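You operate a simulated robot arm through the tools that you are given. There is no shell and no other tool.

Carry out the task below with a simulated two-armed robot. There is one attempt and no reset: what you move stays moved.

JOB
On the top of the steel workbench, pour about 80 ml from the big jug into the steel pot, holding that steady with the other hand, and put the big jug back.
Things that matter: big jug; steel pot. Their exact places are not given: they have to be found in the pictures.

It is judged by the outcome, as a careful person would: the job done as asked, and still so three seconds after it is handed in. It fails if anything else is knocked over, pushed out of place, dropped, spilled or broken.

ROBOT AND FRAMES
Two 7-joint arms with two-finger parallel grippers on one trunk, on a base that moves. Base frame: it is fixed to the floor where the robot stands at the start and does not move with it; the origin is under the middle of the robot, x ahead of it, y to its left, z up; the surface under the hand at the start is at about z = 0.88. Lengths are in m, angles in rad, forces in N, time in s.
The left shoulder is at the start at [0.071, 0.156, 1.33], the right one opposite. Each reaches about 1.231 m from its shoulder. Payload 3.91 kg a hand.
The tool frame of a hand sits at the grasp point between the pads (the TCP): z along the fingers, y along the line on which they close. The tips reach 0.03 m beyond it. Largest opening 0.11 m; finger width 0.02, thickness 0.01; the body of the gripper, 0.048 by 0.112 m, starts 0.055 m behind the TCP.
Orientation is told as [roll, pitch, yaw] about the base's x, y, z axes, in that order, counted from this pose: with the fingers straight down and closing along the base's y, the tool's x points along the base's -x, its y along +y and its z along -z.

CONTROLS
- The arms move only by the tool drive_tool. It takes "left_moves", "right_moves" or both (then of equal length, played together; a hand with none holds still); each is one flat list of numbers, 7 for each row, row after row: the shift along the tool's x, y, z in m, then the turn, a rotation vector about the tool's x, y, z in rad, then the opening, from 0 (shut) to 1 (fully open). In form: [dx, dy, dz, wx, wy, wz, gripper, dx, dy, dz, wx, wy, wz, gripper, ...]. A call has 1 to 20 rows; each row is the pose to reach, as a shift and turn from the pose commanded when the call began, along the tool's axes at that moment. Each row takes 0.2 s and may step no farther than 0.05 m and 0.15 rad from the row before; otherwise, or with a gripper value out of range, the whole call is refused. Where a pose cannot be reached the arm comes as near as it can. A force on the tool above 40 N (or 10 N above the force at the start of the call, whichever is more), or a blocked arm, ends the call early, and 0.2 s more pass. The fingers move at their own pace (about 0.108 m/s each) and stop on an object; they squeeze with about 34 N. The grip force told is the motor's: it shows also when the fingers shut on nothing. Time passes only in rows, and 0.2 s behind the last, so rows that repeat a pose let the fingers close. It gives the time, the measured TCP pose, the force on the tool (base axes), the opening and the grip force at its end, in the units of the frame above (readings bear some noise), with the torque about the TCP (base axes, N m) and any sound that the robot's microphone picked up, and new pictures: "pictures" is both (left out), scene, wrist or none (wrist: the cameras of the hands that moved).
- Cameras (640 x 400 px; columns grow to the right, rows downward): "scene" is now at [0.1359, 0.0036, 1.5765]; the picture's right is [-0.01, -1.00, 0.00], its down [-0.58, 0.01, -0.82] and it looks along [0.82, -0.01, -0.58] (base axes); focal length 284 px, centre (320, 200). "left" rides on the left gripper at [0.073, -0.017, -0.103] in its tool frame; the picture's right is [0.23, 0.97, 0.00], its down [-0.76, 0.18, -0.62] and it looks along [-0.61, 0.14, 0.78] (tool axes); focal length 222 px, centre (320, 200). "right" rides on the right gripper at [0.072, 0.017, -0.104] in its tool frame; the picture's right is [-0.23, 0.97, 0.00], its down [-0.76, -0.18, -0.62] and it looks along [-0.61, -0.14, 0.78] (tool axes); focal length 222 px, centre (320, 200).
- lift_body(by): slides the trunk up (or, below 0, down) by that many m; the arms and the scene camera ride with it, the base frame stays. It gives what a move gives, with no picture.
- base_move(legs): drives the robot by 1 to 6 legs, each [ahead, left, turn to the left] in m, m and rad, along the robot's own axes; the way and the turn of a leg run together, so that a leg with both is an arc; at most 1.5 m and 3.142 rad a leg. The arms and the cameras ride along, it lands a little off, and it stops where it bumps. It gives what a move gives, and a new picture of the scene camera.
- turn_head(pan, tilt): turns the head with the scene camera to pan (to the left, within 1.501 rad either way) and tilt (down, from -0.506 to 1.204), counted from straight ahead of the robot. It gives what a move gives, and a new picture of the scene camera.
- measure_at(camera, pixels): there is no depth. For up to 12 entries [column, row, z] of the newest picture of that camera ("zoom" is the newest enlarged one), the place [x, y] in the base frame at which the ray of that pixel passes the height z, good to about 0.003 m, but the place of the scene camera against the robot may be out by one fixed shift of up to 0.025 m in any direction. It takes no simulated time.
- close_up(camera, box): a new picture of the part [left, top, right, bottom] of that camera's present view, enlarged. It takes no simulated time.
- sign_off(): hands the job in; it is judged then, once.

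Unless the task says otherwise, let go and move clear before handing in.

The tools are called after ">>>" as a command line: name --argument value ..., lists and objects as JSON in quotes. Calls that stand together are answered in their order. drive_tool: Moves the arms, as the interface text tells. Its arguments: {"type":"object","properties":{"left_moves":{"type":"array"},"right_moves":{"type":"array"},"pictures":{"type":"string","enum":["both","scene","wrist","none"]}},"required":[]} The other tools are called the same way: lift_body (by) moves the trunk up or down; base_move (legs) drives the base; turn_head (pan, tilt) turns the head that bears the scene camera; measure_at (camera, pixels) gives the place at which the rays of pixels pass given heights; close_up (camera, box) takes an enlarged picture of a part of a camera's view; sign_off () hands the job in.

At the start:

```text
time: 0.0
left_position: [0.6886, 0.269, 1.2826]
left_tcp_rot: [0.003, 0.002, 0.002]
left_contact_force: [-1.0, 0.0, 0.0]
left_torque: [0.0, 0.02, -0.01]
left_opening: 0.1101
left_grip_force: 0.1
right_position: [0.692, -0.1974, 1.3047]
right_tcp_rot: [0.002, 0.0, 0.0]
right_contact_force: [1.2, -0.2, -0.8]
right_torque: [0.0, -0.02, 0.0]
right_opening: 0.11
right_grip_force: 0.0
trunk travel left (down, up): [-0.775, 0.165]
robot x, y, heading: [0.0012, -0.0038, 0.003]
head pan, tilt (commanded): [-0.012, 0.614]
```

scene: 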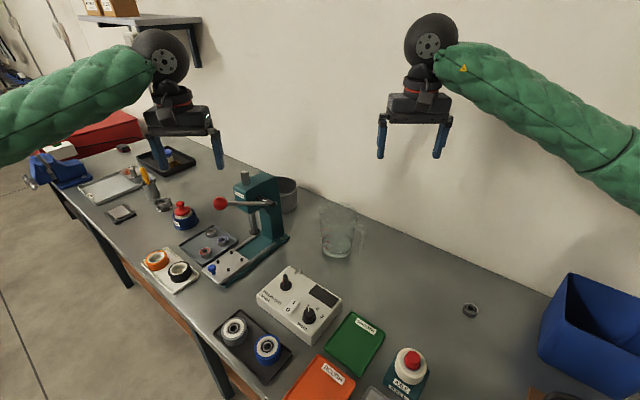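
right: 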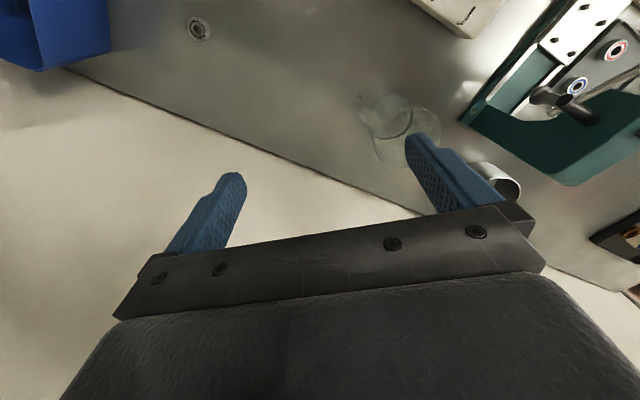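
left: 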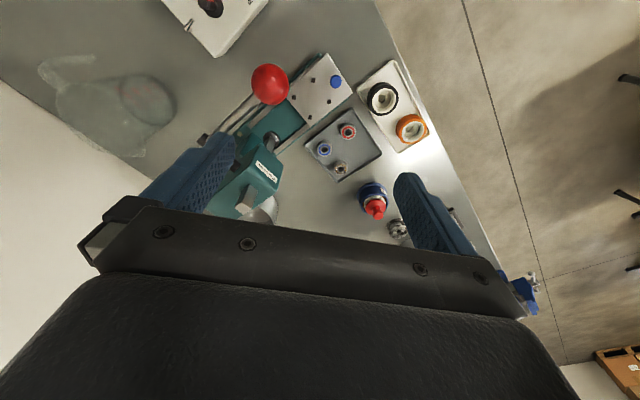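

The glass jug seems to be near pixel (340,232) and a steel pot behind the green press near (287,195). I'll enlarge these parts of the scene view first.

>>> close_up --camera "scene" --box '[220, 150, 400, 280]'

>>> close_up --camera "right" --box '[320, 60, 560, 220]'

>>> close_up --camera "left" --box '[0, 20, 320, 240]'

```text
3.08 times, centred on (310, 215) of scene
```

zoom: 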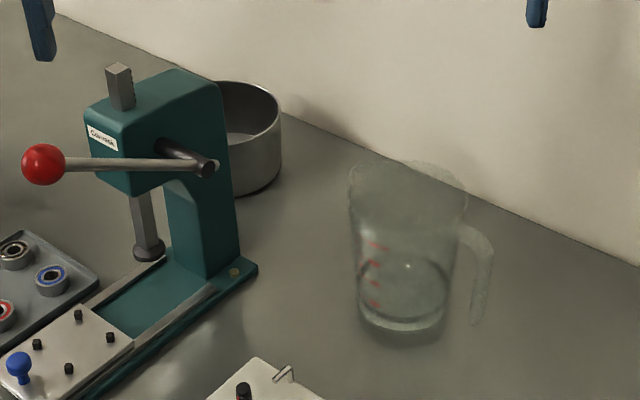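

```text
2.50 times, centred on (440, 140) of right
```

zoom: 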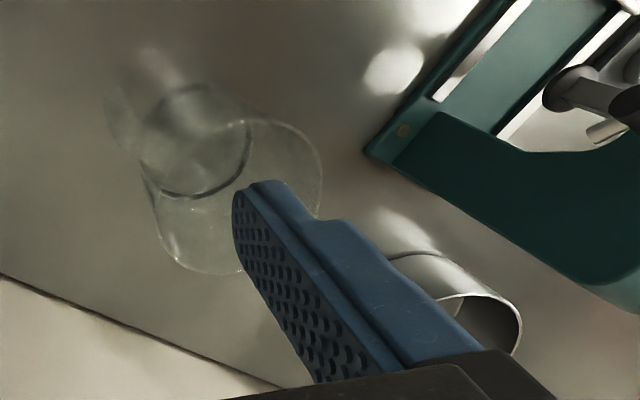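

```text
1.82 times, centred on (160, 130) of left
```

zoom: 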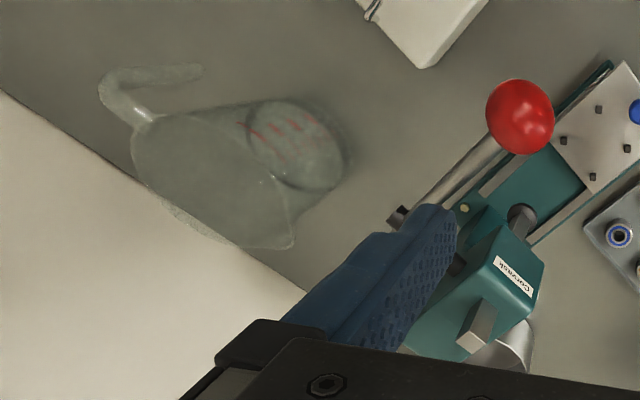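

The jug is glass, with its handle on the right and its spout on the left as seen in the scene. The steel pot stands behind the press near the wall. I'll measure key points of both.

>>> close_up --camera "scene" --box '[240, 160, 400, 260]'

>>> measure_at --camera "scene" --pixels '[[336, 253, 0.88], [322, 250, 0.88], [352, 250, 0.88], [336, 258, 0.88], [287, 212, 0.88], [297, 210, 0.88], [290, 195, 0.88], [262, 178, 0.88], [300, 188, 0.88], [336, 207, 0.88], [420, 240, 0.88], [540, 295, 0.88]]'

>>> measure_at --camera "left" --pixels '[[150, 90, 0.88], [174, 105, 0.88], [275, 205, 0.88], [80, 60, 1.0]]'

>>> measure_at --camera "right" --pixels '[[391, 115, 0.88], [384, 160, 0.88], [485, 165, 0.88], [470, 165, 0.88], [405, 113, 0.88]]'

```text
4.00 times, centred on (320, 210) of scene
```

zoom: 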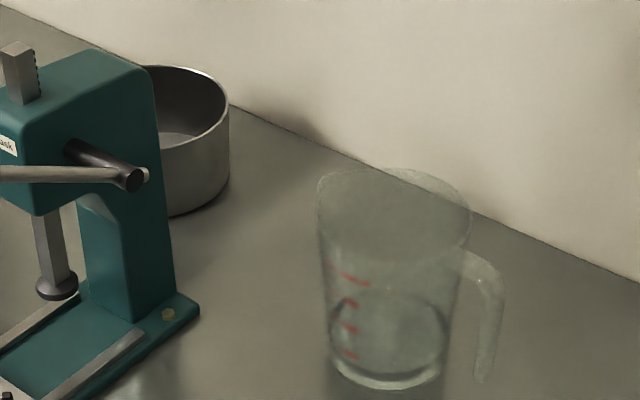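

```text
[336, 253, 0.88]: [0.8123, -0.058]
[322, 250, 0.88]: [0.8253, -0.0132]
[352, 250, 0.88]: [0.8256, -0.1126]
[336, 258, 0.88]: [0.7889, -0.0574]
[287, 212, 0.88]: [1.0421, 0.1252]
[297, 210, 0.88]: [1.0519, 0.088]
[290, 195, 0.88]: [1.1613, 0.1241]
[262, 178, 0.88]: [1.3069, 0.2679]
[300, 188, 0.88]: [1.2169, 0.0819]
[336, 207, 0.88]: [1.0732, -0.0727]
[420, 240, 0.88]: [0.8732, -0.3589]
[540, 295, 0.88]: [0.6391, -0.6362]
```

```text
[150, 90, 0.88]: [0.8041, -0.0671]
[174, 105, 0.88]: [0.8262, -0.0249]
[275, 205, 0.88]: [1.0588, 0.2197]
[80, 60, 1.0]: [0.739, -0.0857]
```

```text
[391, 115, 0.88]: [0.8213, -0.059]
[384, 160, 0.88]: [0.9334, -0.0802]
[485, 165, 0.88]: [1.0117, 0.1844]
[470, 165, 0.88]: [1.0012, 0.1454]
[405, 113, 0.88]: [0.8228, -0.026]
```

The bench runs diagonally, at about 51° of yaw, with the wall behind it and the press standing between me and the pot. I'll turn the head to see the bench edge, the floor and the press before choosing a base position.

>>> turn_head --pan 0.25 --tilt 0.75

```text
time: 0.8
left_position: [0.6879, 0.2707, 1.2824]
left_tcp_rot: [0.001, 0.002, 0.001]
left_contact_force: [0.1, -0.4, 0.8]
left_torque: [0.01, 0.01, 0.01]
left_opening: 0.11
left_grip_force: 0.0
right_position: [0.6928, -0.1981, 1.3056]
right_tcp_rot: [-0.001, 0.0, 0.0]
right_contact_force: [0.0, 0.1, -0.1]
right_torque: [-0.01, 0.02, 0.03]
right_opening: 0.1099
right_grip_force: 0.0
trunk travel left (down, up): [-0.775, 0.165]
robot x, y, heading: [0.0004, -0.0012, -0.002]
head pan, tilt (commanded): [0.25, 0.75]
```

scene: 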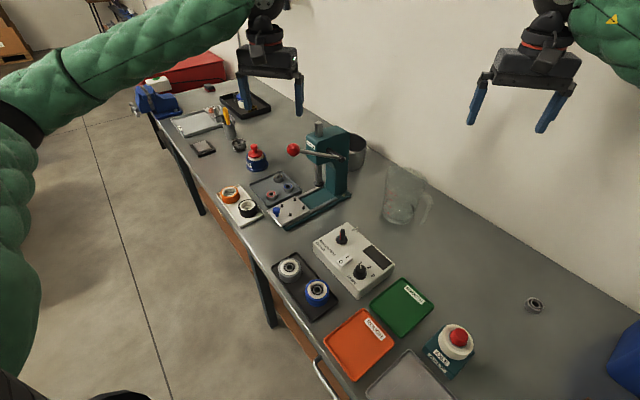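

>>> measure_at --camera "scene" --pixels '[[232, 230, 0.88], [175, 155, 0.88], [300, 330, 0.88], [345, 395, 0.88], [296, 226, 0.88], [348, 190, 0.88], [320, 125, 1.1], [370, 225, 0.88], [400, 222, 0.88], [352, 165, 0.88], [365, 160, 0.88], [535, 305, 0.88]]'

>>> close_up --camera "scene" --box '[240, 110, 440, 240]'

```text
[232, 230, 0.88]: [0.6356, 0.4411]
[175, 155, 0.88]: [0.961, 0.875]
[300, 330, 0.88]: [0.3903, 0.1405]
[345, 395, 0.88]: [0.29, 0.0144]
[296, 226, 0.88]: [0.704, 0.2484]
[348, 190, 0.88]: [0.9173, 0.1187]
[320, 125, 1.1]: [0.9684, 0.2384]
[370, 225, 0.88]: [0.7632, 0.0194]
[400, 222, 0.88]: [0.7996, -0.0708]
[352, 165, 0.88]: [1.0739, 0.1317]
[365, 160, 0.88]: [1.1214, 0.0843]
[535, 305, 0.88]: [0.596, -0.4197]
```

```text
3.08 times, centred on (340, 175) of scene
```

zoom: 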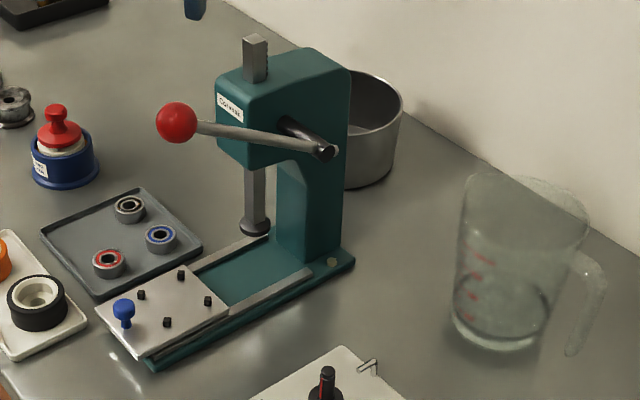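

Bench edge, wall and press are now located: the pot is directly behind the press and the jug is about 0.33 m to its right. Next I'll work out the handle and rim geometry of the jug and pot by comparing two cameras.

>>> measure_at --camera "scene" --pixels '[[423, 224, 0.9], [423, 224, 0.92], [423, 224, 0.94], [423, 224, 0.96], [424, 196, 0.98], [424, 196, 1.0], [424, 196, 1.02], [424, 196, 1.04]]'

>>> measure_at --camera "left" --pixels '[[94, 60, 0.9], [94, 60, 0.92], [94, 60, 0.94], [94, 60, 0.96], [44, 66, 0.98], [44, 66, 1.0], [44, 66, 1.02], [44, 66, 1.04]]'

>>> close_up --camera "scene" --box '[370, 150, 450, 230]'

>>> close_up --camera "left" --box '[20, 40, 200, 160]'

```text
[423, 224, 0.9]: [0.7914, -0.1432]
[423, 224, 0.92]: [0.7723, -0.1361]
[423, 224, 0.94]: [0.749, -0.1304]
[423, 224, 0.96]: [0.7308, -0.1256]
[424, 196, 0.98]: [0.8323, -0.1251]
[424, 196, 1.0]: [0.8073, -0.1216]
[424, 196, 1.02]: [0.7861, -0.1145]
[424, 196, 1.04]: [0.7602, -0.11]
```

```text
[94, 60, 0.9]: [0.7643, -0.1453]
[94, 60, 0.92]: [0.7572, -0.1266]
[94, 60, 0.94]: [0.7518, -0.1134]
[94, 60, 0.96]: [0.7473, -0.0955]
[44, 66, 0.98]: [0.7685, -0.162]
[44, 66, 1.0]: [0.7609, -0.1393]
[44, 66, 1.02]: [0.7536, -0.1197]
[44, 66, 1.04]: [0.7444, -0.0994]
```

```text
5.00 times, centred on (410, 190) of scene
```

zoom: 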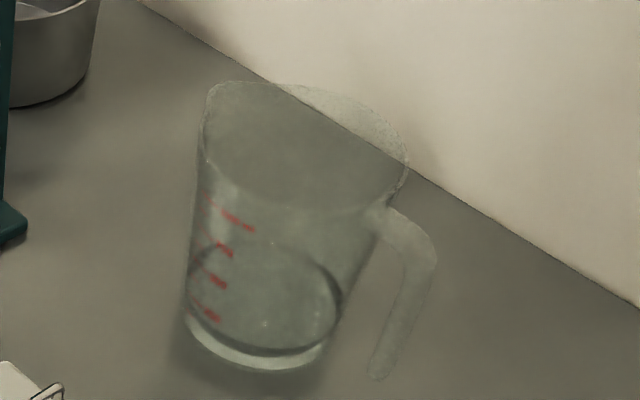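

```text
3.33 times, centred on (110, 100) of left
```

zoom: 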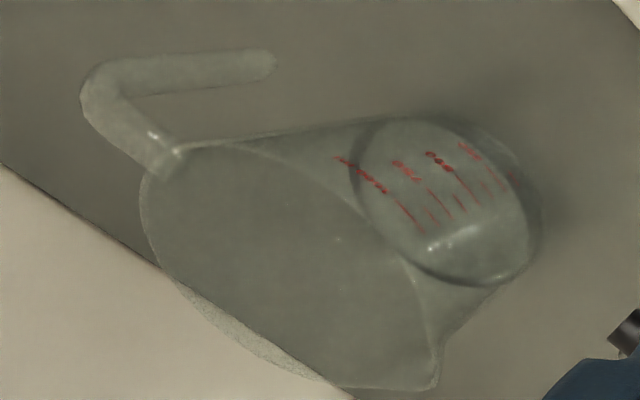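

The handle end is near (0.76, -0.135, 0.92), so it points along the bench away from the pot and the spout points toward the pot. I'll check the press height and the spout before moving the base.

>>> measure_at --camera "scene" --pixels '[[319, 123, 1.1], [319, 123, 1.15], [319, 123, 1.2], [388, 167, 1.0], [388, 167, 1.02], [388, 167, 1.04], [388, 167, 1.06]]'

>>> measure_at --camera "left" --pixels '[[247, 197, 1.1], [247, 197, 1.15], [247, 197, 1.2], [144, 155, 1.0], [144, 155, 1.02], [144, 155, 1.04], [144, 155, 1.06]]'

>>> turn_head --pan -0.6 --tilt 0.7

```text
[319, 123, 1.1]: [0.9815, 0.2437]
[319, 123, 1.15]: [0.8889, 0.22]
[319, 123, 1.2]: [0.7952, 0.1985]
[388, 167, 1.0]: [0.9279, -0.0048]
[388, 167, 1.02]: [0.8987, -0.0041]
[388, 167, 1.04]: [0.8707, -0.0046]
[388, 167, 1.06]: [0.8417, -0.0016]
```

```text
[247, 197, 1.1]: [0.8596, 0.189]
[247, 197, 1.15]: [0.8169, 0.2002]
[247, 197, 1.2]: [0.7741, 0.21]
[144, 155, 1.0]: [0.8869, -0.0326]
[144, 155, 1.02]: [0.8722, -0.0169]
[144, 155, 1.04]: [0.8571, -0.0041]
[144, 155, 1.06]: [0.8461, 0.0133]
```

```text
time: 1.9
left_position: [0.6898, 0.2704, 1.2825]
left_tcp_rot: [0.002, 0.001, 0.002]
left_contact_force: [0.0, -0.2, -0.4]
left_torque: [0.04, -0.02, 0.03]
left_opening: 0.11
left_grip_force: 0.1
right_position: [0.6928, -0.1976, 1.3056]
right_tcp_rot: [0.0, 0.0, 0.0]
right_contact_force: [-0.7, 0.0, -0.4]
right_torque: [0.01, 0.01, 0.02]
right_opening: 0.11
right_grip_force: 0.1
trunk travel left (down, up): [-0.775, 0.165]
robot x, y, heading: [-0.001, 0.0014, -0.001]
head pan, tilt (commanded): [-0.6, 0.7]
```

scene: 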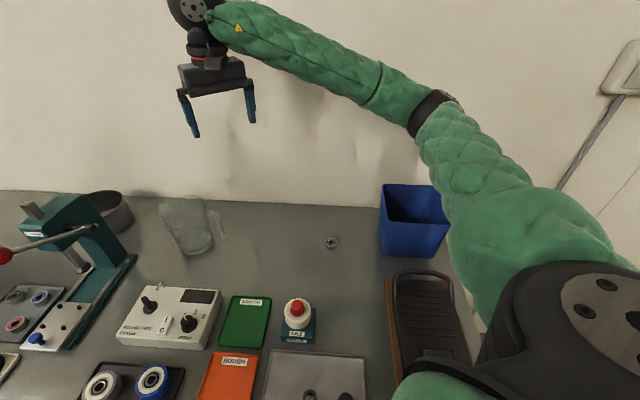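

The press top is near z = 1.2, and the hands at 1.28 clear it only narrowly, so I'll raise the trunk first. Then I'll back off slightly, turn to face the wall and slide left so both the jug and the pot are in front.

>>> lift_body --by 0.12

>>> base_move --legs '[[-0.04, 0.03, 0], [0, 0, -0.64], [0, 0.24, 0]]'

```text
time: 3.4
left_position: [0.6883, 0.2681, 1.4021]
left_tcp_rot: [0.004, 0.001, 0.001]
left_contact_force: [0.7, -0.1, -0.4]
left_torque: [0.03, 0.01, -0.03]
left_opening: 0.11
left_grip_force: 0.0
right_position: [0.6935, -0.1973, 1.4244]
right_tcp_rot: [0.001, 0.001, 0.001]
right_contact_force: [-0.3, 1.6, -0.9]
right_torque: [-0.02, 0.0, -0.02]
right_opening: 0.1101
right_grip_force: 0.0
trunk travel left (down, up): [-0.895, 0.045]
robot x, y, heading: [0.0002, 0.0006, 0.002]
head pan, tilt (commanded): [-0.6, 0.7]
```

```text
time: 7.5
left_position: [0.8157, 0.0338, 1.4027]
left_tcp_rot: [0.002, 0.001, -0.63]
left_contact_force: [-0.4, -0.3, 0.1]
left_torque: [0.01, -0.01, -0.01]
left_opening: 0.11
left_grip_force: 0.0
right_position: [0.5442, -0.3455, 1.4258]
right_tcp_rot: [0.0, -0.001, -0.633]
right_contact_force: [0.6, 0.2, -1.2]
right_torque: [0.0, 0.0, 0.03]
right_opening: 0.1099
right_grip_force: 0.0
trunk travel left (down, up): [-0.895, 0.045]
robot x, y, heading: [0.0979, 0.2222, -0.634]
head pan, tilt (commanded): [-0.6, 0.7]
```

scene: 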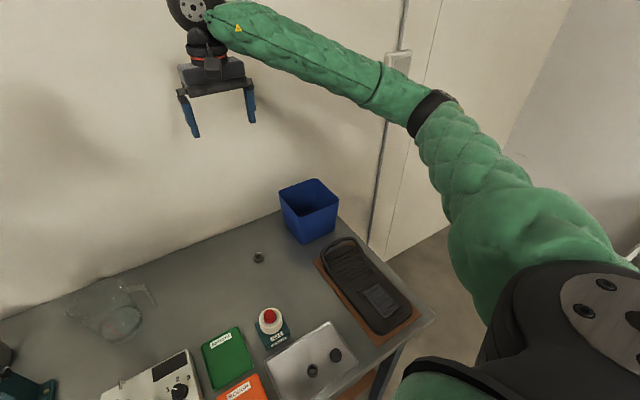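

The turn went as planned, with heading -0.634 and no bump. I'll slide further left and look straight at the bench.

>>> base_move --legs '[[0, 0.26, 0]]'

>>> turn_head --pan 0.1 --tilt 0.75

```text
time: 9.4
left_position: [0.9747, 0.2541, 1.4036]
left_tcp_rot: [0.002, 0.0, -0.625]
left_contact_force: [-0.5, -0.1, 0.2]
left_torque: [-0.04, 0.0, -0.02]
left_opening: 0.1099
left_grip_force: 0.0
right_position: [0.7039, -0.1266, 1.4255]
right_tcp_rot: [-0.001, -0.001, -0.626]
right_contact_force: [-0.2, 0.4, 0.8]
right_torque: [0.05, -0.02, -0.01]
right_opening: 0.11
right_grip_force: 0.1
trunk travel left (down, up): [-0.895, 0.045]
robot x, y, heading: [0.2604, 0.4368, -0.623]
head pan, tilt (commanded): [-0.6, 0.7]
```

scene: 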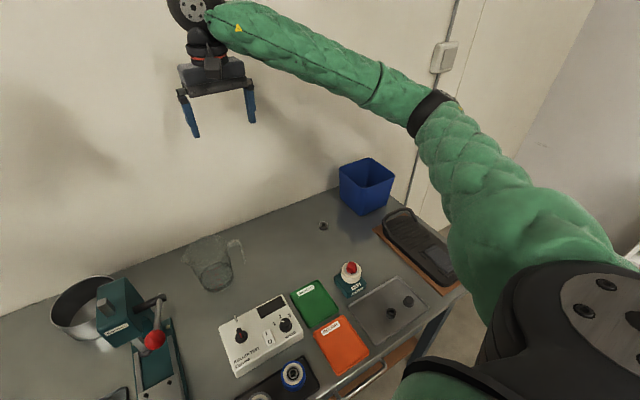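

```text
time: 10.4
left_position: [0.9746, 0.2546, 1.4028]
left_tcp_rot: [0.002, 0.002, -0.625]
left_contact_force: [-1.2, 0.6, 0.6]
left_torque: [-0.02, -0.01, -0.03]
left_opening: 0.1101
left_grip_force: 0.0
right_position: [0.7053, -0.1274, 1.4247]
right_tcp_rot: [-0.001, 0.003, -0.627]
right_contact_force: [-0.2, -0.4, 0.5]
right_torque: [0.0, 0.02, 0.0]
right_opening: 0.1097
right_grip_force: 0.1
trunk travel left (down, up): [-0.895, 0.045]
robot x, y, heading: [0.2571, 0.4445, -0.624]
head pan, tilt (commanded): [0.099, 0.75]
```

scene: 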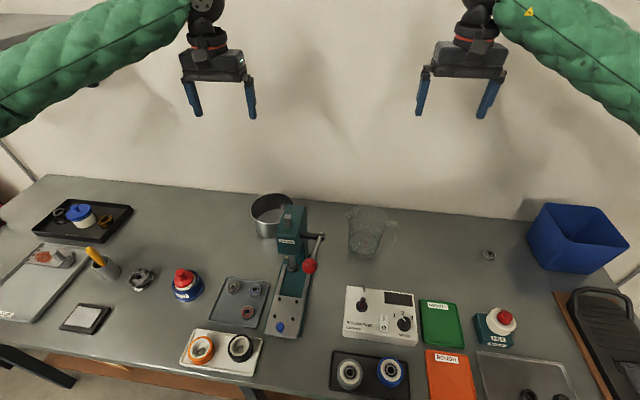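

This view is clear, with the pot near (271,215) to the left of and behind the press, and the jug near (367,232). I'll enlarge both and measure.

>>> close_up --camera "scene" --box '[240, 180, 340, 250]'

>>> close_up --camera "scene" --box '[330, 190, 420, 270]'

>>> close_up --camera "left" --box '[0, 0, 640, 400]'

>>> close_up --camera "right" --box '[0, 0, 640, 400]'

```text
5.71 times, centred on (290, 215) of scene
```

zoom: 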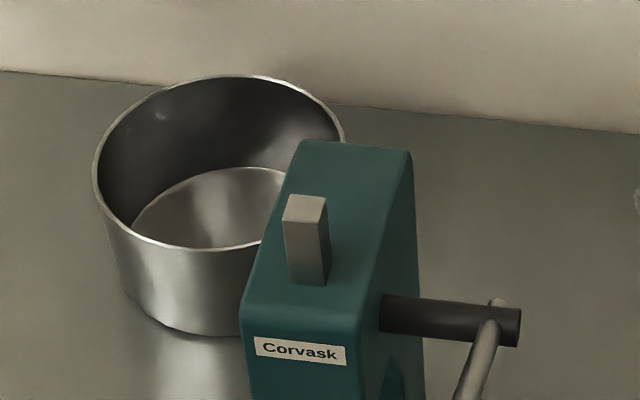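

```text
5.00 times, centred on (375, 230) of scene
```

zoom: 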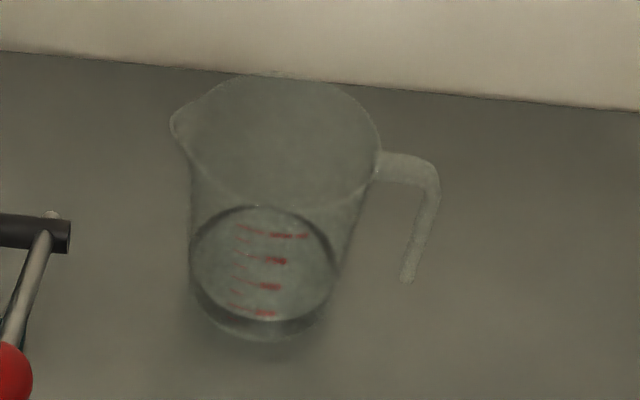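

```text
1.00 times, centred on (320, 200) of left (not enlarged: the box is as wide or as high as the picture)
```

zoom: 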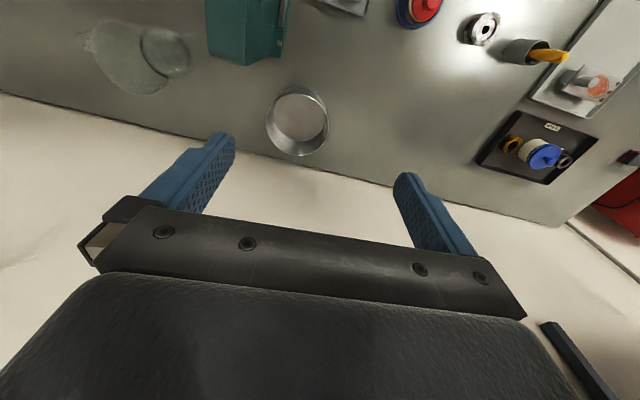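

```text
1.00 times, centred on (320, 200) of right (not enlarged: the box is as wide or as high as the picture)
```

zoom: 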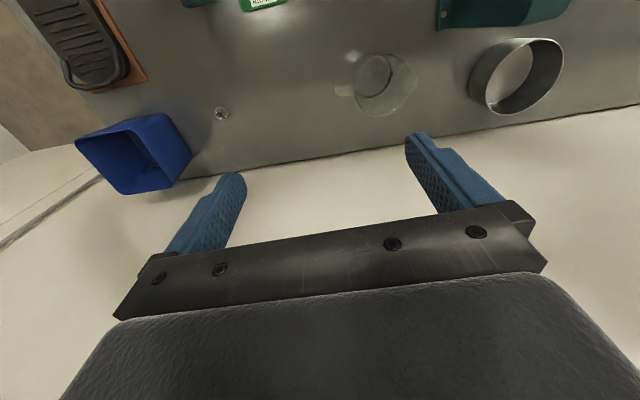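

Now I'll zoom into the wrist views of the pot and the jug for accurate geometry.

>>> close_up --camera "left" --box '[240, 70, 360, 170]'

>>> close_up --camera "right" --box '[320, 30, 440, 130]'

>>> close_up --camera "left" --box '[70, 0, 210, 110]'

```text
4.00 times, centred on (300, 120) of left
```

zoom: 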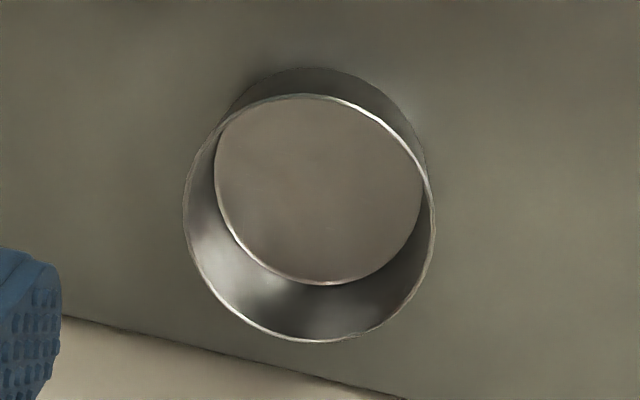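

```text
4.00 times, centred on (380, 80) of right
```

zoom: 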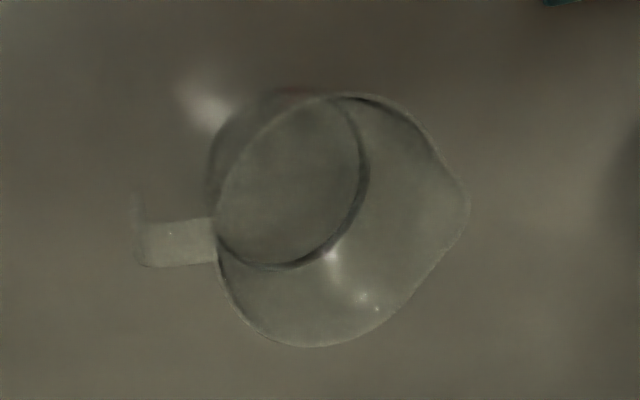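

```text
3.64 times, centred on (140, 55) of left
```

zoom: 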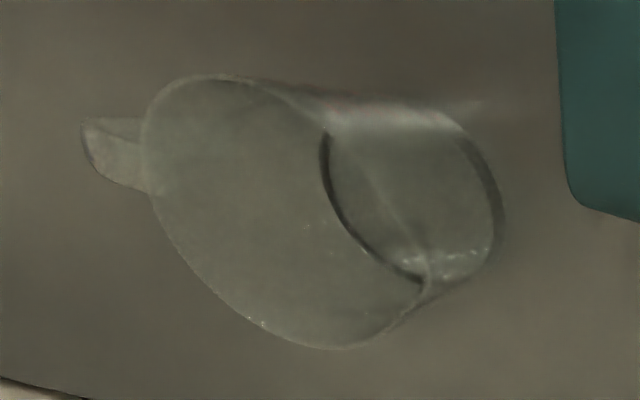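

>>> measure_at --camera "left" --pixels '[[297.2, 124.6, 0.96], [297.2, 124.6, 0.98], [297.2, 124.6, 1.0], [265.8, 124.6, 0.98], [328.7, 124.6, 0.98], [297.2, 93.8, 0.98], [297.2, 155.5, 0.98], [300, 117.5, 0.88], [274, 117, 0.88], [326, 117, 0.88]]'

>>> measure_at --camera "scene" --pixels '[[272.3, 208, 0.96], [272.3, 208, 0.98], [272.3, 208, 1.0], [250.2, 208, 0.98], [294.4, 208, 0.98], [262, 238.5, 0.88], [347, 218, 0.88], [411, 208, 0.88], [247, 193, 0.88]]'

>>> measure_at --camera "right" --pixels '[[525, 75, 0.96], [525, 75, 0.98], [525, 75, 1.0]]'

>>> close_up --camera "right" --box '[450, 20, 590, 130]'

```text
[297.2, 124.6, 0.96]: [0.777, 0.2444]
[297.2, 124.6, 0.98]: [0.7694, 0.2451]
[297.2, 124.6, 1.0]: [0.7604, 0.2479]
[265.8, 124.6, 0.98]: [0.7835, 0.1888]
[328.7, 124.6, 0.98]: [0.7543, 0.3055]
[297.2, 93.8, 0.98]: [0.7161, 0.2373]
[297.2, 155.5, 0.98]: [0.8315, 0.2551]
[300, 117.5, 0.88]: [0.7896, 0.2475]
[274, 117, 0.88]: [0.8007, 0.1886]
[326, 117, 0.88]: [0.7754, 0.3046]
```

```text
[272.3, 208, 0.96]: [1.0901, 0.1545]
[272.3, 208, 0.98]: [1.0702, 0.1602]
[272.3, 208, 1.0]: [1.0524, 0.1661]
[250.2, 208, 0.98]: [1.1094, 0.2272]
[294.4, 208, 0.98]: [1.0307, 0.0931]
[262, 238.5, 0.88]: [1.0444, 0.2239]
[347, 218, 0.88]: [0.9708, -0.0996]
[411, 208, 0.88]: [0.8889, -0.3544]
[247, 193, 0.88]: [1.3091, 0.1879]
```

```text
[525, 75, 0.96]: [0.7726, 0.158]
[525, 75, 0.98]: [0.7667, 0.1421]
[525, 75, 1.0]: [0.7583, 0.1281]
```

```text
3.64 times, centred on (520, 75) of right
```

zoom: 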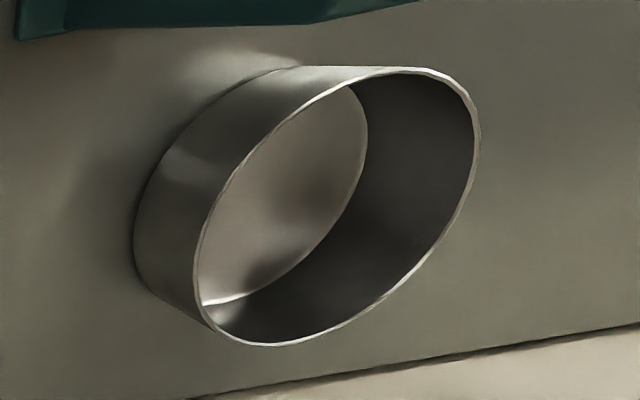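

The wrist-camera measurements were taken on the old picture from the start, so they don't agree with the scene. I'll refresh all pictures with a zero move and measure again.

>>> drive_tool --left_moves '[0, 0, 0, 0, 0, 0, 1]' --right_moves '[0, 0, 0, 0, 0, 0, 1]' --pictures "both"

>>> measure_at --camera "left" --pixels '[[297.2, 124.6, 0.96], [297.2, 124.6, 0.98], [297.2, 124.6, 1.0], [265.8, 124.6, 0.98], [328.7, 124.6, 0.98], [297.2, 93.8, 0.98], [297.2, 155.5, 0.98], [300, 117.5, 0.88], [274, 117, 0.88], [326, 117, 0.88]]'

>>> measure_at --camera "right" --pixels '[[525, 75, 0.96], [525, 75, 0.98], [525, 75, 1.0], [366, 75, 0.88], [417, 80, 1.045], [382, 79, 1.045]]'

```text
time: 10.8
left_position: [0.9751, 0.2548, 1.4027]
left_tcp_rot: [0.003, 0.002, -0.624]
left_contact_force: [0.2, -0.1, 0.6]
left_torque: [0.01, -0.03, 0.03]
left_opening: 0.1098
left_grip_force: 0.1
right_position: [0.7048, -0.1261, 1.4256]
right_tcp_rot: [0.0, 0.0, -0.627]
right_contact_force: [-0.3, 0.2, 0.0]
right_torque: [0.01, -0.01, -0.01]
right_opening: 0.1101
right_grip_force: 0.0
trunk travel left (down, up): [-0.895, 0.045]
robot x, y, heading: [0.2626, 0.4393, -0.623]
head pan, tilt (commanded): [0.099, 0.75]
```

scene: 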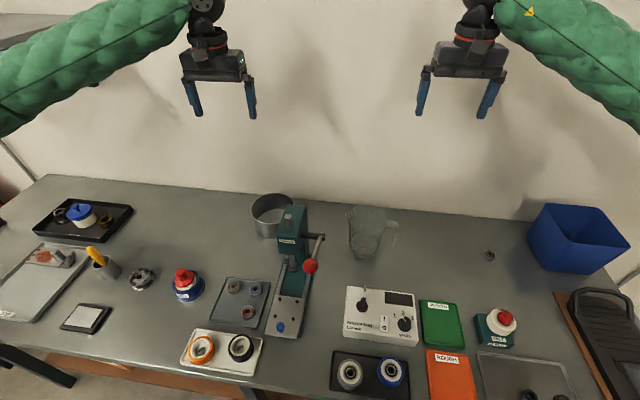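
right: 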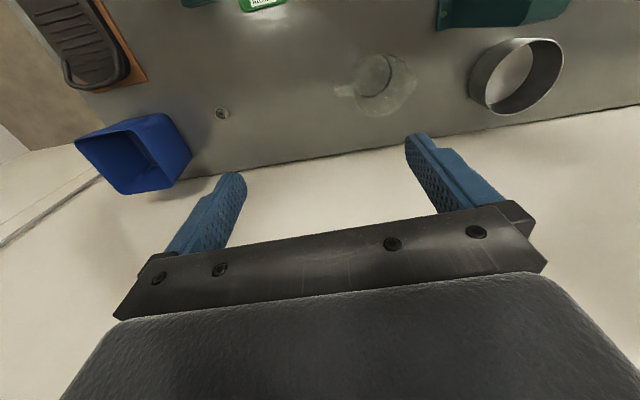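
left: 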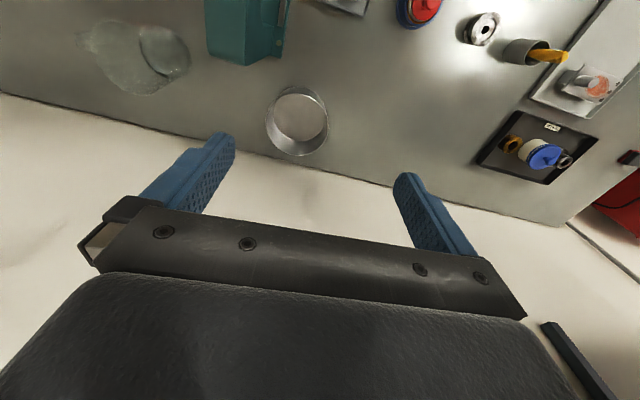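

```text
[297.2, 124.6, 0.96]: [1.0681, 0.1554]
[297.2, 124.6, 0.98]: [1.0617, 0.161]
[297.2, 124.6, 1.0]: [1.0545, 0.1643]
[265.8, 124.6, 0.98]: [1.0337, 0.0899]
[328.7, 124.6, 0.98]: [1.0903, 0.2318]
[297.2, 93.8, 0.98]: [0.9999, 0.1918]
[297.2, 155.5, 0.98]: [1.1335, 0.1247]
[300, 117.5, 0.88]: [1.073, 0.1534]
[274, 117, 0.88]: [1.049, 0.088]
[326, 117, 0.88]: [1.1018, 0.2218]
```

```text
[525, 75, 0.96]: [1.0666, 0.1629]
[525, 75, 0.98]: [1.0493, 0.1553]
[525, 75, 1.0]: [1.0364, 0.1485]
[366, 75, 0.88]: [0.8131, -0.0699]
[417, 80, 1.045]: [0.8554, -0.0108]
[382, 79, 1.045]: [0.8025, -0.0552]
```

Left and right now agree: the pot's rim centre is at about (1.066, 0.159), its rim height about 0.963 and its diameter about 0.153. Next I'll pin down the jug's handle, spout and base the same way.

>>> measure_at --camera "right" --pixels '[[335, 90, 1.0], [335, 90, 1.02], [335, 90, 1.04], [353.7, 90, 1.02], [336, 95.5, 1.02], [336, 84, 1.02], [417, 81, 1.03], [417, 81, 1.05], [381, 85, 1.03], [381, 85, 1.05], [366, 75, 0.89], [366, 75, 0.91]]'

>>> measure_at --camera "scene" --pixels '[[399, 225, 1.0], [399, 225, 1.02], [399, 225, 1.04], [392.4, 245.6, 0.9], [392.4, 245.6, 0.92], [392.4, 245.6, 0.94], [346, 215, 1.03], [346, 215, 1.05], [364, 254, 0.88], [364, 246, 0.88]]'

>>> measure_at --camera "left" --pixels '[[84, 38, 1.0], [84, 38, 1.02], [84, 38, 1.04], [145, 150, 0.88], [20, 96, 0.88], [250, 153, 0.88], [390, 186, 0.88]]'

```text
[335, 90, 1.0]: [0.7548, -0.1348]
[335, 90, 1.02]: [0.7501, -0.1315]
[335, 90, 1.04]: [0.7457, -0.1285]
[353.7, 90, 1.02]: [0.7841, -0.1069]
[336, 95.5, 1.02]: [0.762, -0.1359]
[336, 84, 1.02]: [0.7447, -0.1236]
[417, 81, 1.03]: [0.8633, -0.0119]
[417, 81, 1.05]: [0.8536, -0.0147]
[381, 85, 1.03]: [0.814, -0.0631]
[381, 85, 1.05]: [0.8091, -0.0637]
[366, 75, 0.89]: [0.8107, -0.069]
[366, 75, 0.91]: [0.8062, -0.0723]
```

```text
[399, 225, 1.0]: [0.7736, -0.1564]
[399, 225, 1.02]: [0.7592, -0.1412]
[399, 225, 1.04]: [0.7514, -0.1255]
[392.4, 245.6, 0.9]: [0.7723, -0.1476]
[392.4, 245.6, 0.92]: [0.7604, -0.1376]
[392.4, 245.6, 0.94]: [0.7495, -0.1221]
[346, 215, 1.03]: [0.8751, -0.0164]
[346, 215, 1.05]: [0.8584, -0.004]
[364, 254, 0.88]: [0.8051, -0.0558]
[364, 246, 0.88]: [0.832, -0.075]
```

```text
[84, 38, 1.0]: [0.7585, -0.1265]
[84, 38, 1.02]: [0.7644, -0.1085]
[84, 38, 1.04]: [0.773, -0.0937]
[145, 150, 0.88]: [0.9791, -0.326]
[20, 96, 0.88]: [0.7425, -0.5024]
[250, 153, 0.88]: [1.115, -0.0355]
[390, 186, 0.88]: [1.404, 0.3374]
```

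Estimates so far:
- **Pot:** centre about (1.066, 0.159), rim z about 0.963.
- **Jug:** axis about (0.812, -0.064). The spout points along the bench toward the pot, and the handle bar is at about (0.757, -0.132), z 0.92–1.0.

I'll bring the open left hand above the pot's left rim, with the fingers still down.

>>> drive_tool --left_moves '[-0.026, 0.01, 0.02, 0, 0, 0, 1, -0.052, 0.02, 0.05, 0, 0, 0, 1, -0.078, 0.03, 0.085, 0, 0, 0, 1, -0.104, 0.04, 0.12, 0, 0, 0, 1, -0.13, 0.0506, 0.155, 0, 0, 0, 1, -0.13, 0.0506, 0.195, 0, 0, 0, 1, -0.13, 0.0506, 0.235, 0, 0, 0, 1, -0.13, 0.0506, 0.27, 0, 0, 0, 1, -0.13, 0.0506, 0.27, 0, 0, 0, 1]' --pictures "both"

```text
time: 12.8
left_position: [1.1084, 0.2228, 1.1332]
left_tcp_rot: [0.002, -0.001, -0.626]
left_contact_force: [-0.2, -0.4, 0.3]
left_torque: [0.02, -0.02, 0.03]
left_opening: 0.1099
left_grip_force: 0.1
right_position: [0.7032, -0.1263, 1.4255]
right_tcp_rot: [0.001, -0.001, -0.627]
right_contact_force: [1.2, -1.2, -0.1]
right_torque: [-0.02, 0.01, -0.04]
right_opening: 0.1098
right_grip_force: 0.0
trunk travel left (down, up): [-0.895, 0.045]
robot x, y, heading: [0.2612, 0.4384, -0.625]
head pan, tilt (commanded): [0.099, 0.75]
```

scene: 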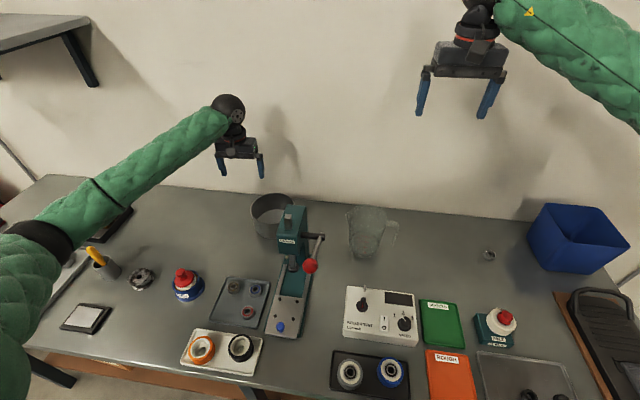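
left: 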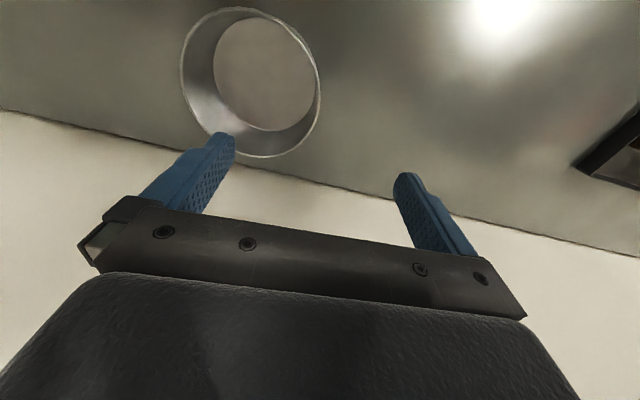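

>>> close_up --camera "left" --box '[160, 0, 340, 170]'

>>> measure_at --camera "left" --pixels '[[181, 60, 0.963], [321, 90, 0.963], [240, 7, 0.963], [270, 158, 0.963], [214, 62, 0.88], [316, 75, 0.88], [0, 109, 0.88], [340, 187, 0.88], [600, 250, 0.88]]'

```text
2.35 times, centred on (250, 85) of left
```

zoom: 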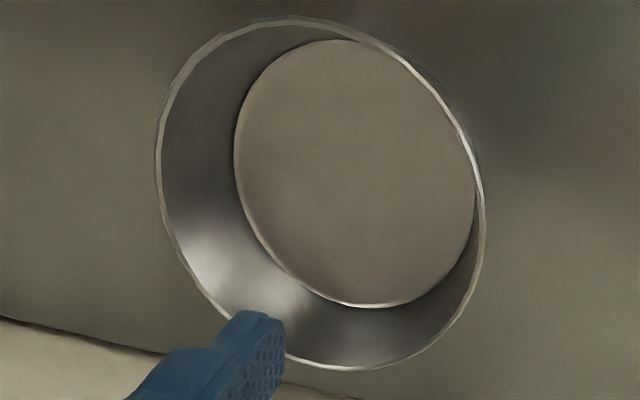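

```text
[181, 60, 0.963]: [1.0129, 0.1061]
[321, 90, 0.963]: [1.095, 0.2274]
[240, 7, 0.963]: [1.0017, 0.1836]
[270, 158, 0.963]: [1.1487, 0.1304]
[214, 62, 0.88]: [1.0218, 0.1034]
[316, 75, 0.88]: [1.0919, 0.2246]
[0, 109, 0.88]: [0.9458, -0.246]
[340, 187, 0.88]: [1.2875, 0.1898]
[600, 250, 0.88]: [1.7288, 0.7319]
```

I'll fit a circle to several rim points seen by the left camera.

>>> measure_at --camera "left" --pixels '[[181.2, 70.1, 0.963], [319.7, 91.4, 0.963], [239.4, 7.7, 0.963], [260.6, 157.2, 0.963], [313.7, 63.7, 0.963], [194.8, 112.6, 0.963], [292.5, 31.9, 0.963], [194.8, 31.9, 0.963], [301, 136, 0.963], [181.2, 70.1, 0.943], [319.7, 91.4, 0.943], [239.4, 7.7, 0.943]]'

>>> close_up --camera "scene" --box '[200, 90, 320, 250]'

```text
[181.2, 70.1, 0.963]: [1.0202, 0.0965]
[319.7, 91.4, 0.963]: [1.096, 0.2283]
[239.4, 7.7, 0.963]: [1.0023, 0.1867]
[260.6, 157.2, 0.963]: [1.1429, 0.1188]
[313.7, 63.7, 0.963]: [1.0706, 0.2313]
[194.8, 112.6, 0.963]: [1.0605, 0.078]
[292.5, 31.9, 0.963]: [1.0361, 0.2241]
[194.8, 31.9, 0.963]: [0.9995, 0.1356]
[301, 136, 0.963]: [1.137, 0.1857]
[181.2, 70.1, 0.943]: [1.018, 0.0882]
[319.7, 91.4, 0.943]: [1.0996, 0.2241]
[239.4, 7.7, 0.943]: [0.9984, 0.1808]
```

```text
2.50 times, centred on (260, 170) of scene
```

zoom: 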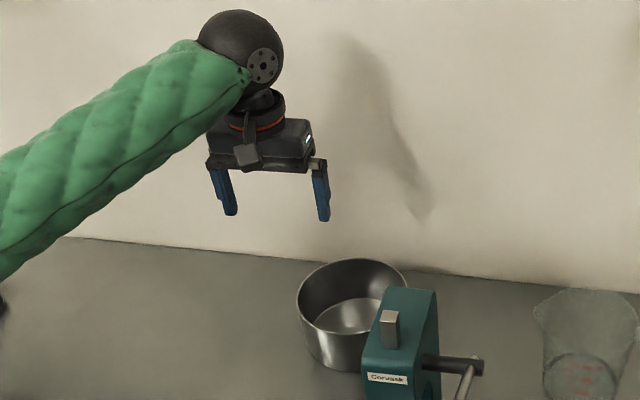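

The rim circle fits centre (1.069, 0.155) with radius about 0.0765, so the left hand is nearly centred over the left wall of the pot. I'll descend so the fingers straddle the rim, stopping halfway to check.

>>> drive_tool --left_moves '[-0.004, -0.001, 0.03, 0, 0, 0, 1, -0.007, -0.0015, 0.06, 0, 0, 0, 1, -0.007, -0.0015, 0.09, 0, 0, 0, 1, -0.007, -0.0015, 0.12, 0, 0, 0, 1, -0.007, -0.0015, 0.12, 0, 0, 0, 1]' --pictures "both"

```text
time: 14.0
left_position: [1.1144, 0.2148, 1.0141]
left_tcp_rot: [0.001, 0.0, -0.626]
left_contact_force: [-0.1, -0.8, -0.6]
left_torque: [-0.01, 0.02, -0.01]
left_opening: 0.1098
left_grip_force: 0.0
right_position: [0.7054, -0.1251, 1.4259]
right_tcp_rot: [0.001, 0.0, -0.625]
right_contact_force: [0.2, 0.2, -0.3]
right_torque: [0.02, -0.01, 0.02]
right_opening: 0.1102
right_grip_force: 0.0
trunk travel left (down, up): [-0.895, 0.045]
robot x, y, heading: [0.2579, 0.4391, -0.624]
head pan, tilt (commanded): [0.099, 0.75]
```

scene: 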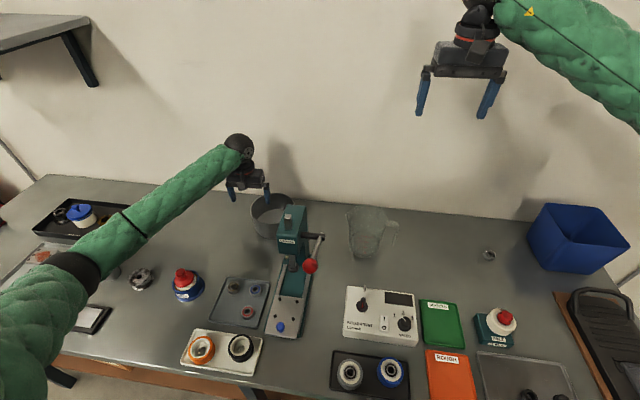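
left: 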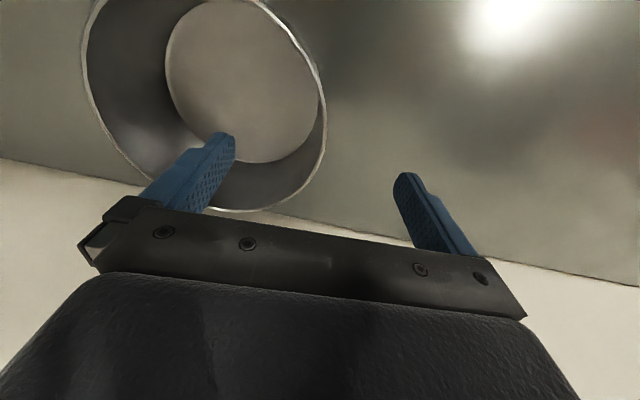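

The left elbow at about pixel (75,268) has come low over the left part of the bench, near the pencil cup. I'll check its height before going further.

>>> measure_at --camera "scene" --pixels '[[75, 268, 1.0], [75, 268, 1.1], [75, 268, 1.2], [75, 268, 1.3], [75, 305, 1.0], [75, 305, 1.1], [75, 305, 1.2], [100, 260, 0.95], [240, 150, 1.2]]'

>>> turn_head --pan 0.6 --tilt 0.8

```text
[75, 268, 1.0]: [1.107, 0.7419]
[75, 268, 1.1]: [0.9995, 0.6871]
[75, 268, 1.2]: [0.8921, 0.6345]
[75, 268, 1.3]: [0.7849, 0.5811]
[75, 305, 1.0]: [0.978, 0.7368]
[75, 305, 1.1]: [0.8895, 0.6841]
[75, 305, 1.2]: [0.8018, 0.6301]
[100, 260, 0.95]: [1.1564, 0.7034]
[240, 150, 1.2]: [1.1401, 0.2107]
```

```text
time: 15.0
left_position: [1.1159, 0.2145, 1.013]
left_tcp_rot: [0.002, 0.003, -0.626]
left_contact_force: [0.3, -0.1, 0.3]
left_torque: [-0.02, 0.03, 0.04]
left_opening: 0.1099
left_grip_force: 0.0
right_position: [0.7051, -0.127, 1.4247]
right_tcp_rot: [-0.001, 0.003, -0.626]
right_contact_force: [-0.3, 0.0, -0.4]
right_torque: [-0.02, -0.01, -0.01]
right_opening: 0.1099
right_grip_force: 0.0
trunk travel left (down, up): [-0.895, 0.045]
robot x, y, heading: [0.2605, 0.4393, -0.628]
head pan, tilt (commanded): [0.6, 0.799]
```

scene: 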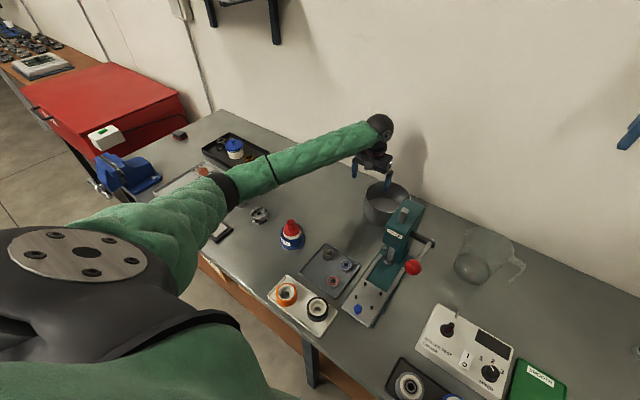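

The elbow is at z of about 1.22, well clear of everything. I'll lower the left hand so the fingers straddle the rim.

>>> drive_tool --left_moves '[0, 0.001, 0.025, 0, 0, 0, 1, 0, 0.001, 0.05, 0, 0, 0, 1, 0, 0.001, 0.064, 0, 0, 0, 1, 0, 0.001, 0.064, 0, 0, 0, 1]' --pictures "both"

```text
time: 16.0
left_position: [1.1162, 0.2169, 0.9511]
left_tcp_rot: [0.002, 0.002, -0.626]
left_contact_force: [-0.2, 0.4, 0.9]
left_torque: [0.01, 0.02, 0.01]
left_opening: 0.1101
left_grip_force: 0.1
right_position: [0.7053, -0.1257, 1.4254]
right_tcp_rot: [-0.001, 0.002, -0.626]
right_contact_force: [0.4, -0.2, 0.1]
right_torque: [0.03, 0.0, -0.05]
right_opening: 0.1098
right_grip_force: 0.1
trunk travel left (down, up): [-0.895, 0.045]
robot x, y, heading: [0.258, 0.4399, -0.625]
head pan, tilt (commanded): [0.6, 0.799]
```

scene: 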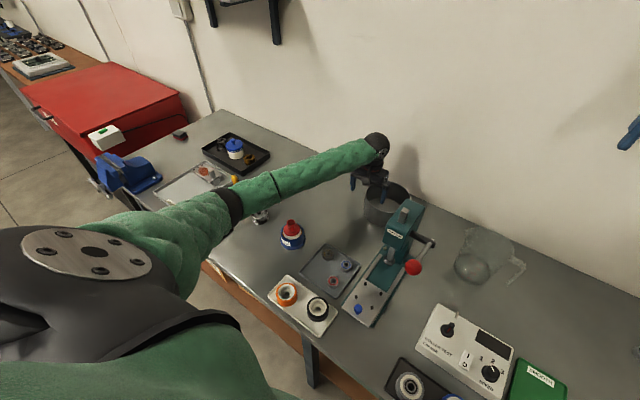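
left: 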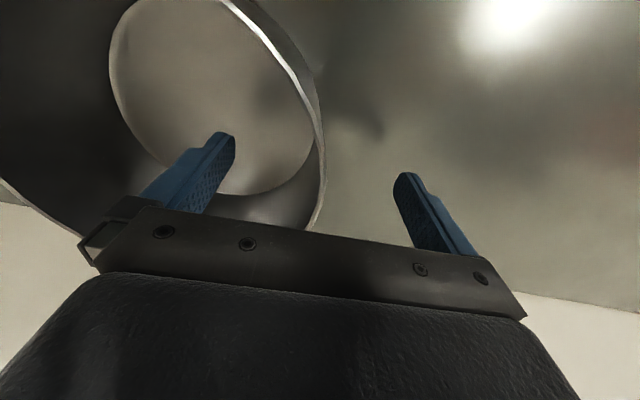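

>>> close_up --camera "left" --box '[260, 130, 400, 240]'

```text
3.64 times, centred on (330, 185) of left
```

zoom: 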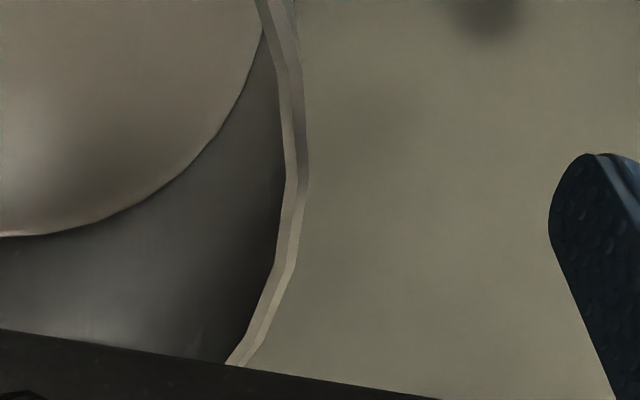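

The rim at zoom row 269 sits midway between the pads, level with the TCP. I'll close the left gripper on the wall.

>>> drive_tool --left_moves '[0, 0, 0, 0, 0, 0, 0.6, 0, 0, 0, 0, 0, 0, 0.35, 0, 0, 0, 0, 0, 0, 0.2, 0, 0, 0, 0, 0, 0, 0.1, 0, 0, 0, 0, 0, 0, 0.0, 0, 0, 0, 0, 0, 0, 0.0, 0, 0, 0, 0, 0, 0, 0.0]' --pictures "both"

```text
time: 17.6
left_position: [1.1158, 0.2166, 0.9519]
left_tcp_rot: [0.001, -0.001, -0.625]
left_contact_force: [0.5, -2.3, 9.6]
left_torque: [-1.27, 0.89, 0.2]
left_opening: 0.0037
left_grip_force: 33.5
right_position: [0.7049, -0.1277, 1.4264]
right_tcp_rot: [-0.001, -0.001, -0.628]
right_contact_force: [-0.9, 0.2, -0.1]
right_torque: [-0.02, 0.03, 0.01]
right_opening: 0.1099
right_grip_force: 0.0
trunk travel left (down, up): [-0.895, 0.045]
robot x, y, heading: [0.2611, 0.4415, -0.622]
head pan, tilt (commanded): [0.6, 0.799]
```

scene: 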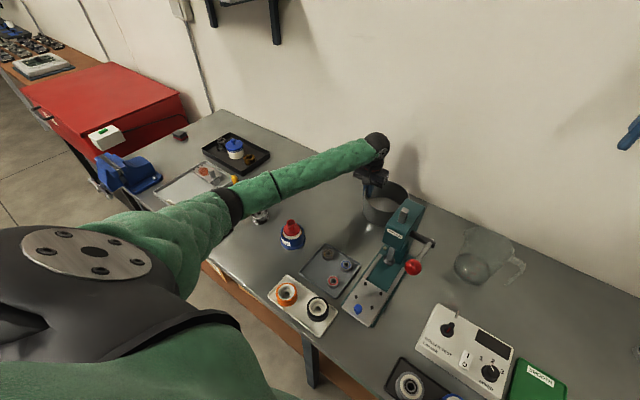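
left: 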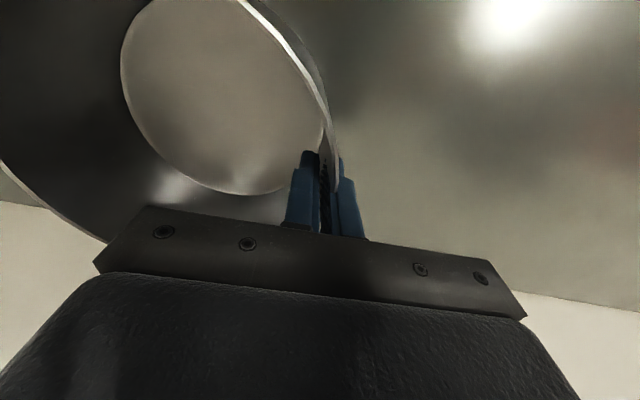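

The left gripper holds the wall (opening 3.7 mm), but 9.6 N up and about 1.5 N m of torque show it is tilting the pot slightly because the wall is flared. I'll look closer and then lean the hand to relieve it.

>>> close_up --camera "scene" --box '[340, 160, 440, 240]'

>>> close_up --camera "right" --box '[440, 10, 600, 130]'

```text
5.00 times, centred on (390, 200) of scene
```

zoom: 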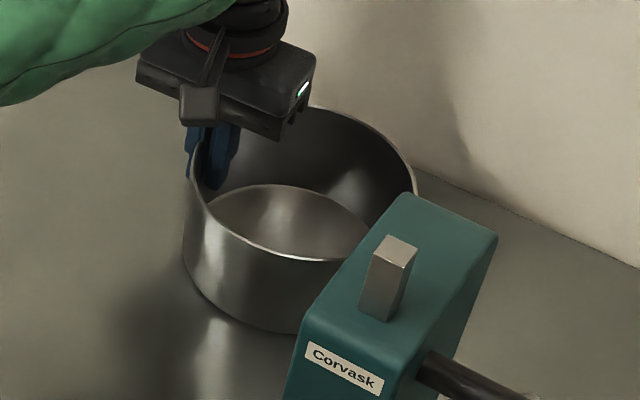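

```text
3.33 times, centred on (520, 70) of right
```

zoom: 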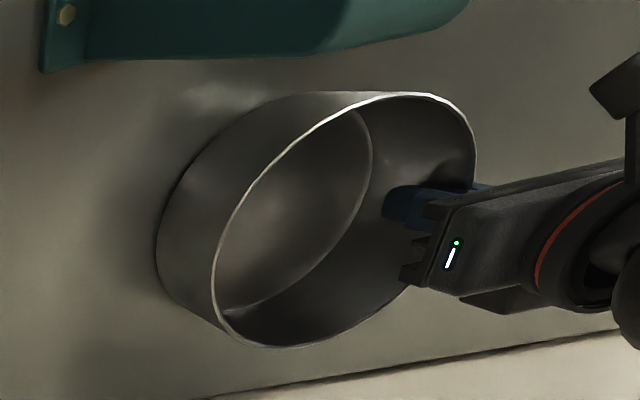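

>>> drive_tool --left_moves '[0, 0, 0, 0.01, 0, 0, 0, 0, 0, 0, 0.02, 0, 0, 0, 0, 0, 0, 0.02, 0, 0, 0]' --pictures "none"

```text
time: 18.4
left_position: [1.1162, 0.2174, 0.9521]
left_tcp_rot: [-0.021, 0.0, -0.624]
left_contact_force: [1.8, -2.7, 8.3]
left_torque: [-1.2, 0.72, 0.47]
left_opening: 0.003
left_grip_force: 34.3
right_position: [0.7041, -0.1268, 1.4254]
right_tcp_rot: [0.001, 0.001, -0.626]
right_contact_force: [-0.5, -0.3, -0.1]
right_torque: [0.0, 0.0, -0.01]
right_opening: 0.1097
right_grip_force: 0.1
trunk travel left (down, up): [-0.895, 0.045]
robot x, y, heading: [0.2575, 0.438, -0.623]
head pan, tilt (commanded): [0.6, 0.799]
```

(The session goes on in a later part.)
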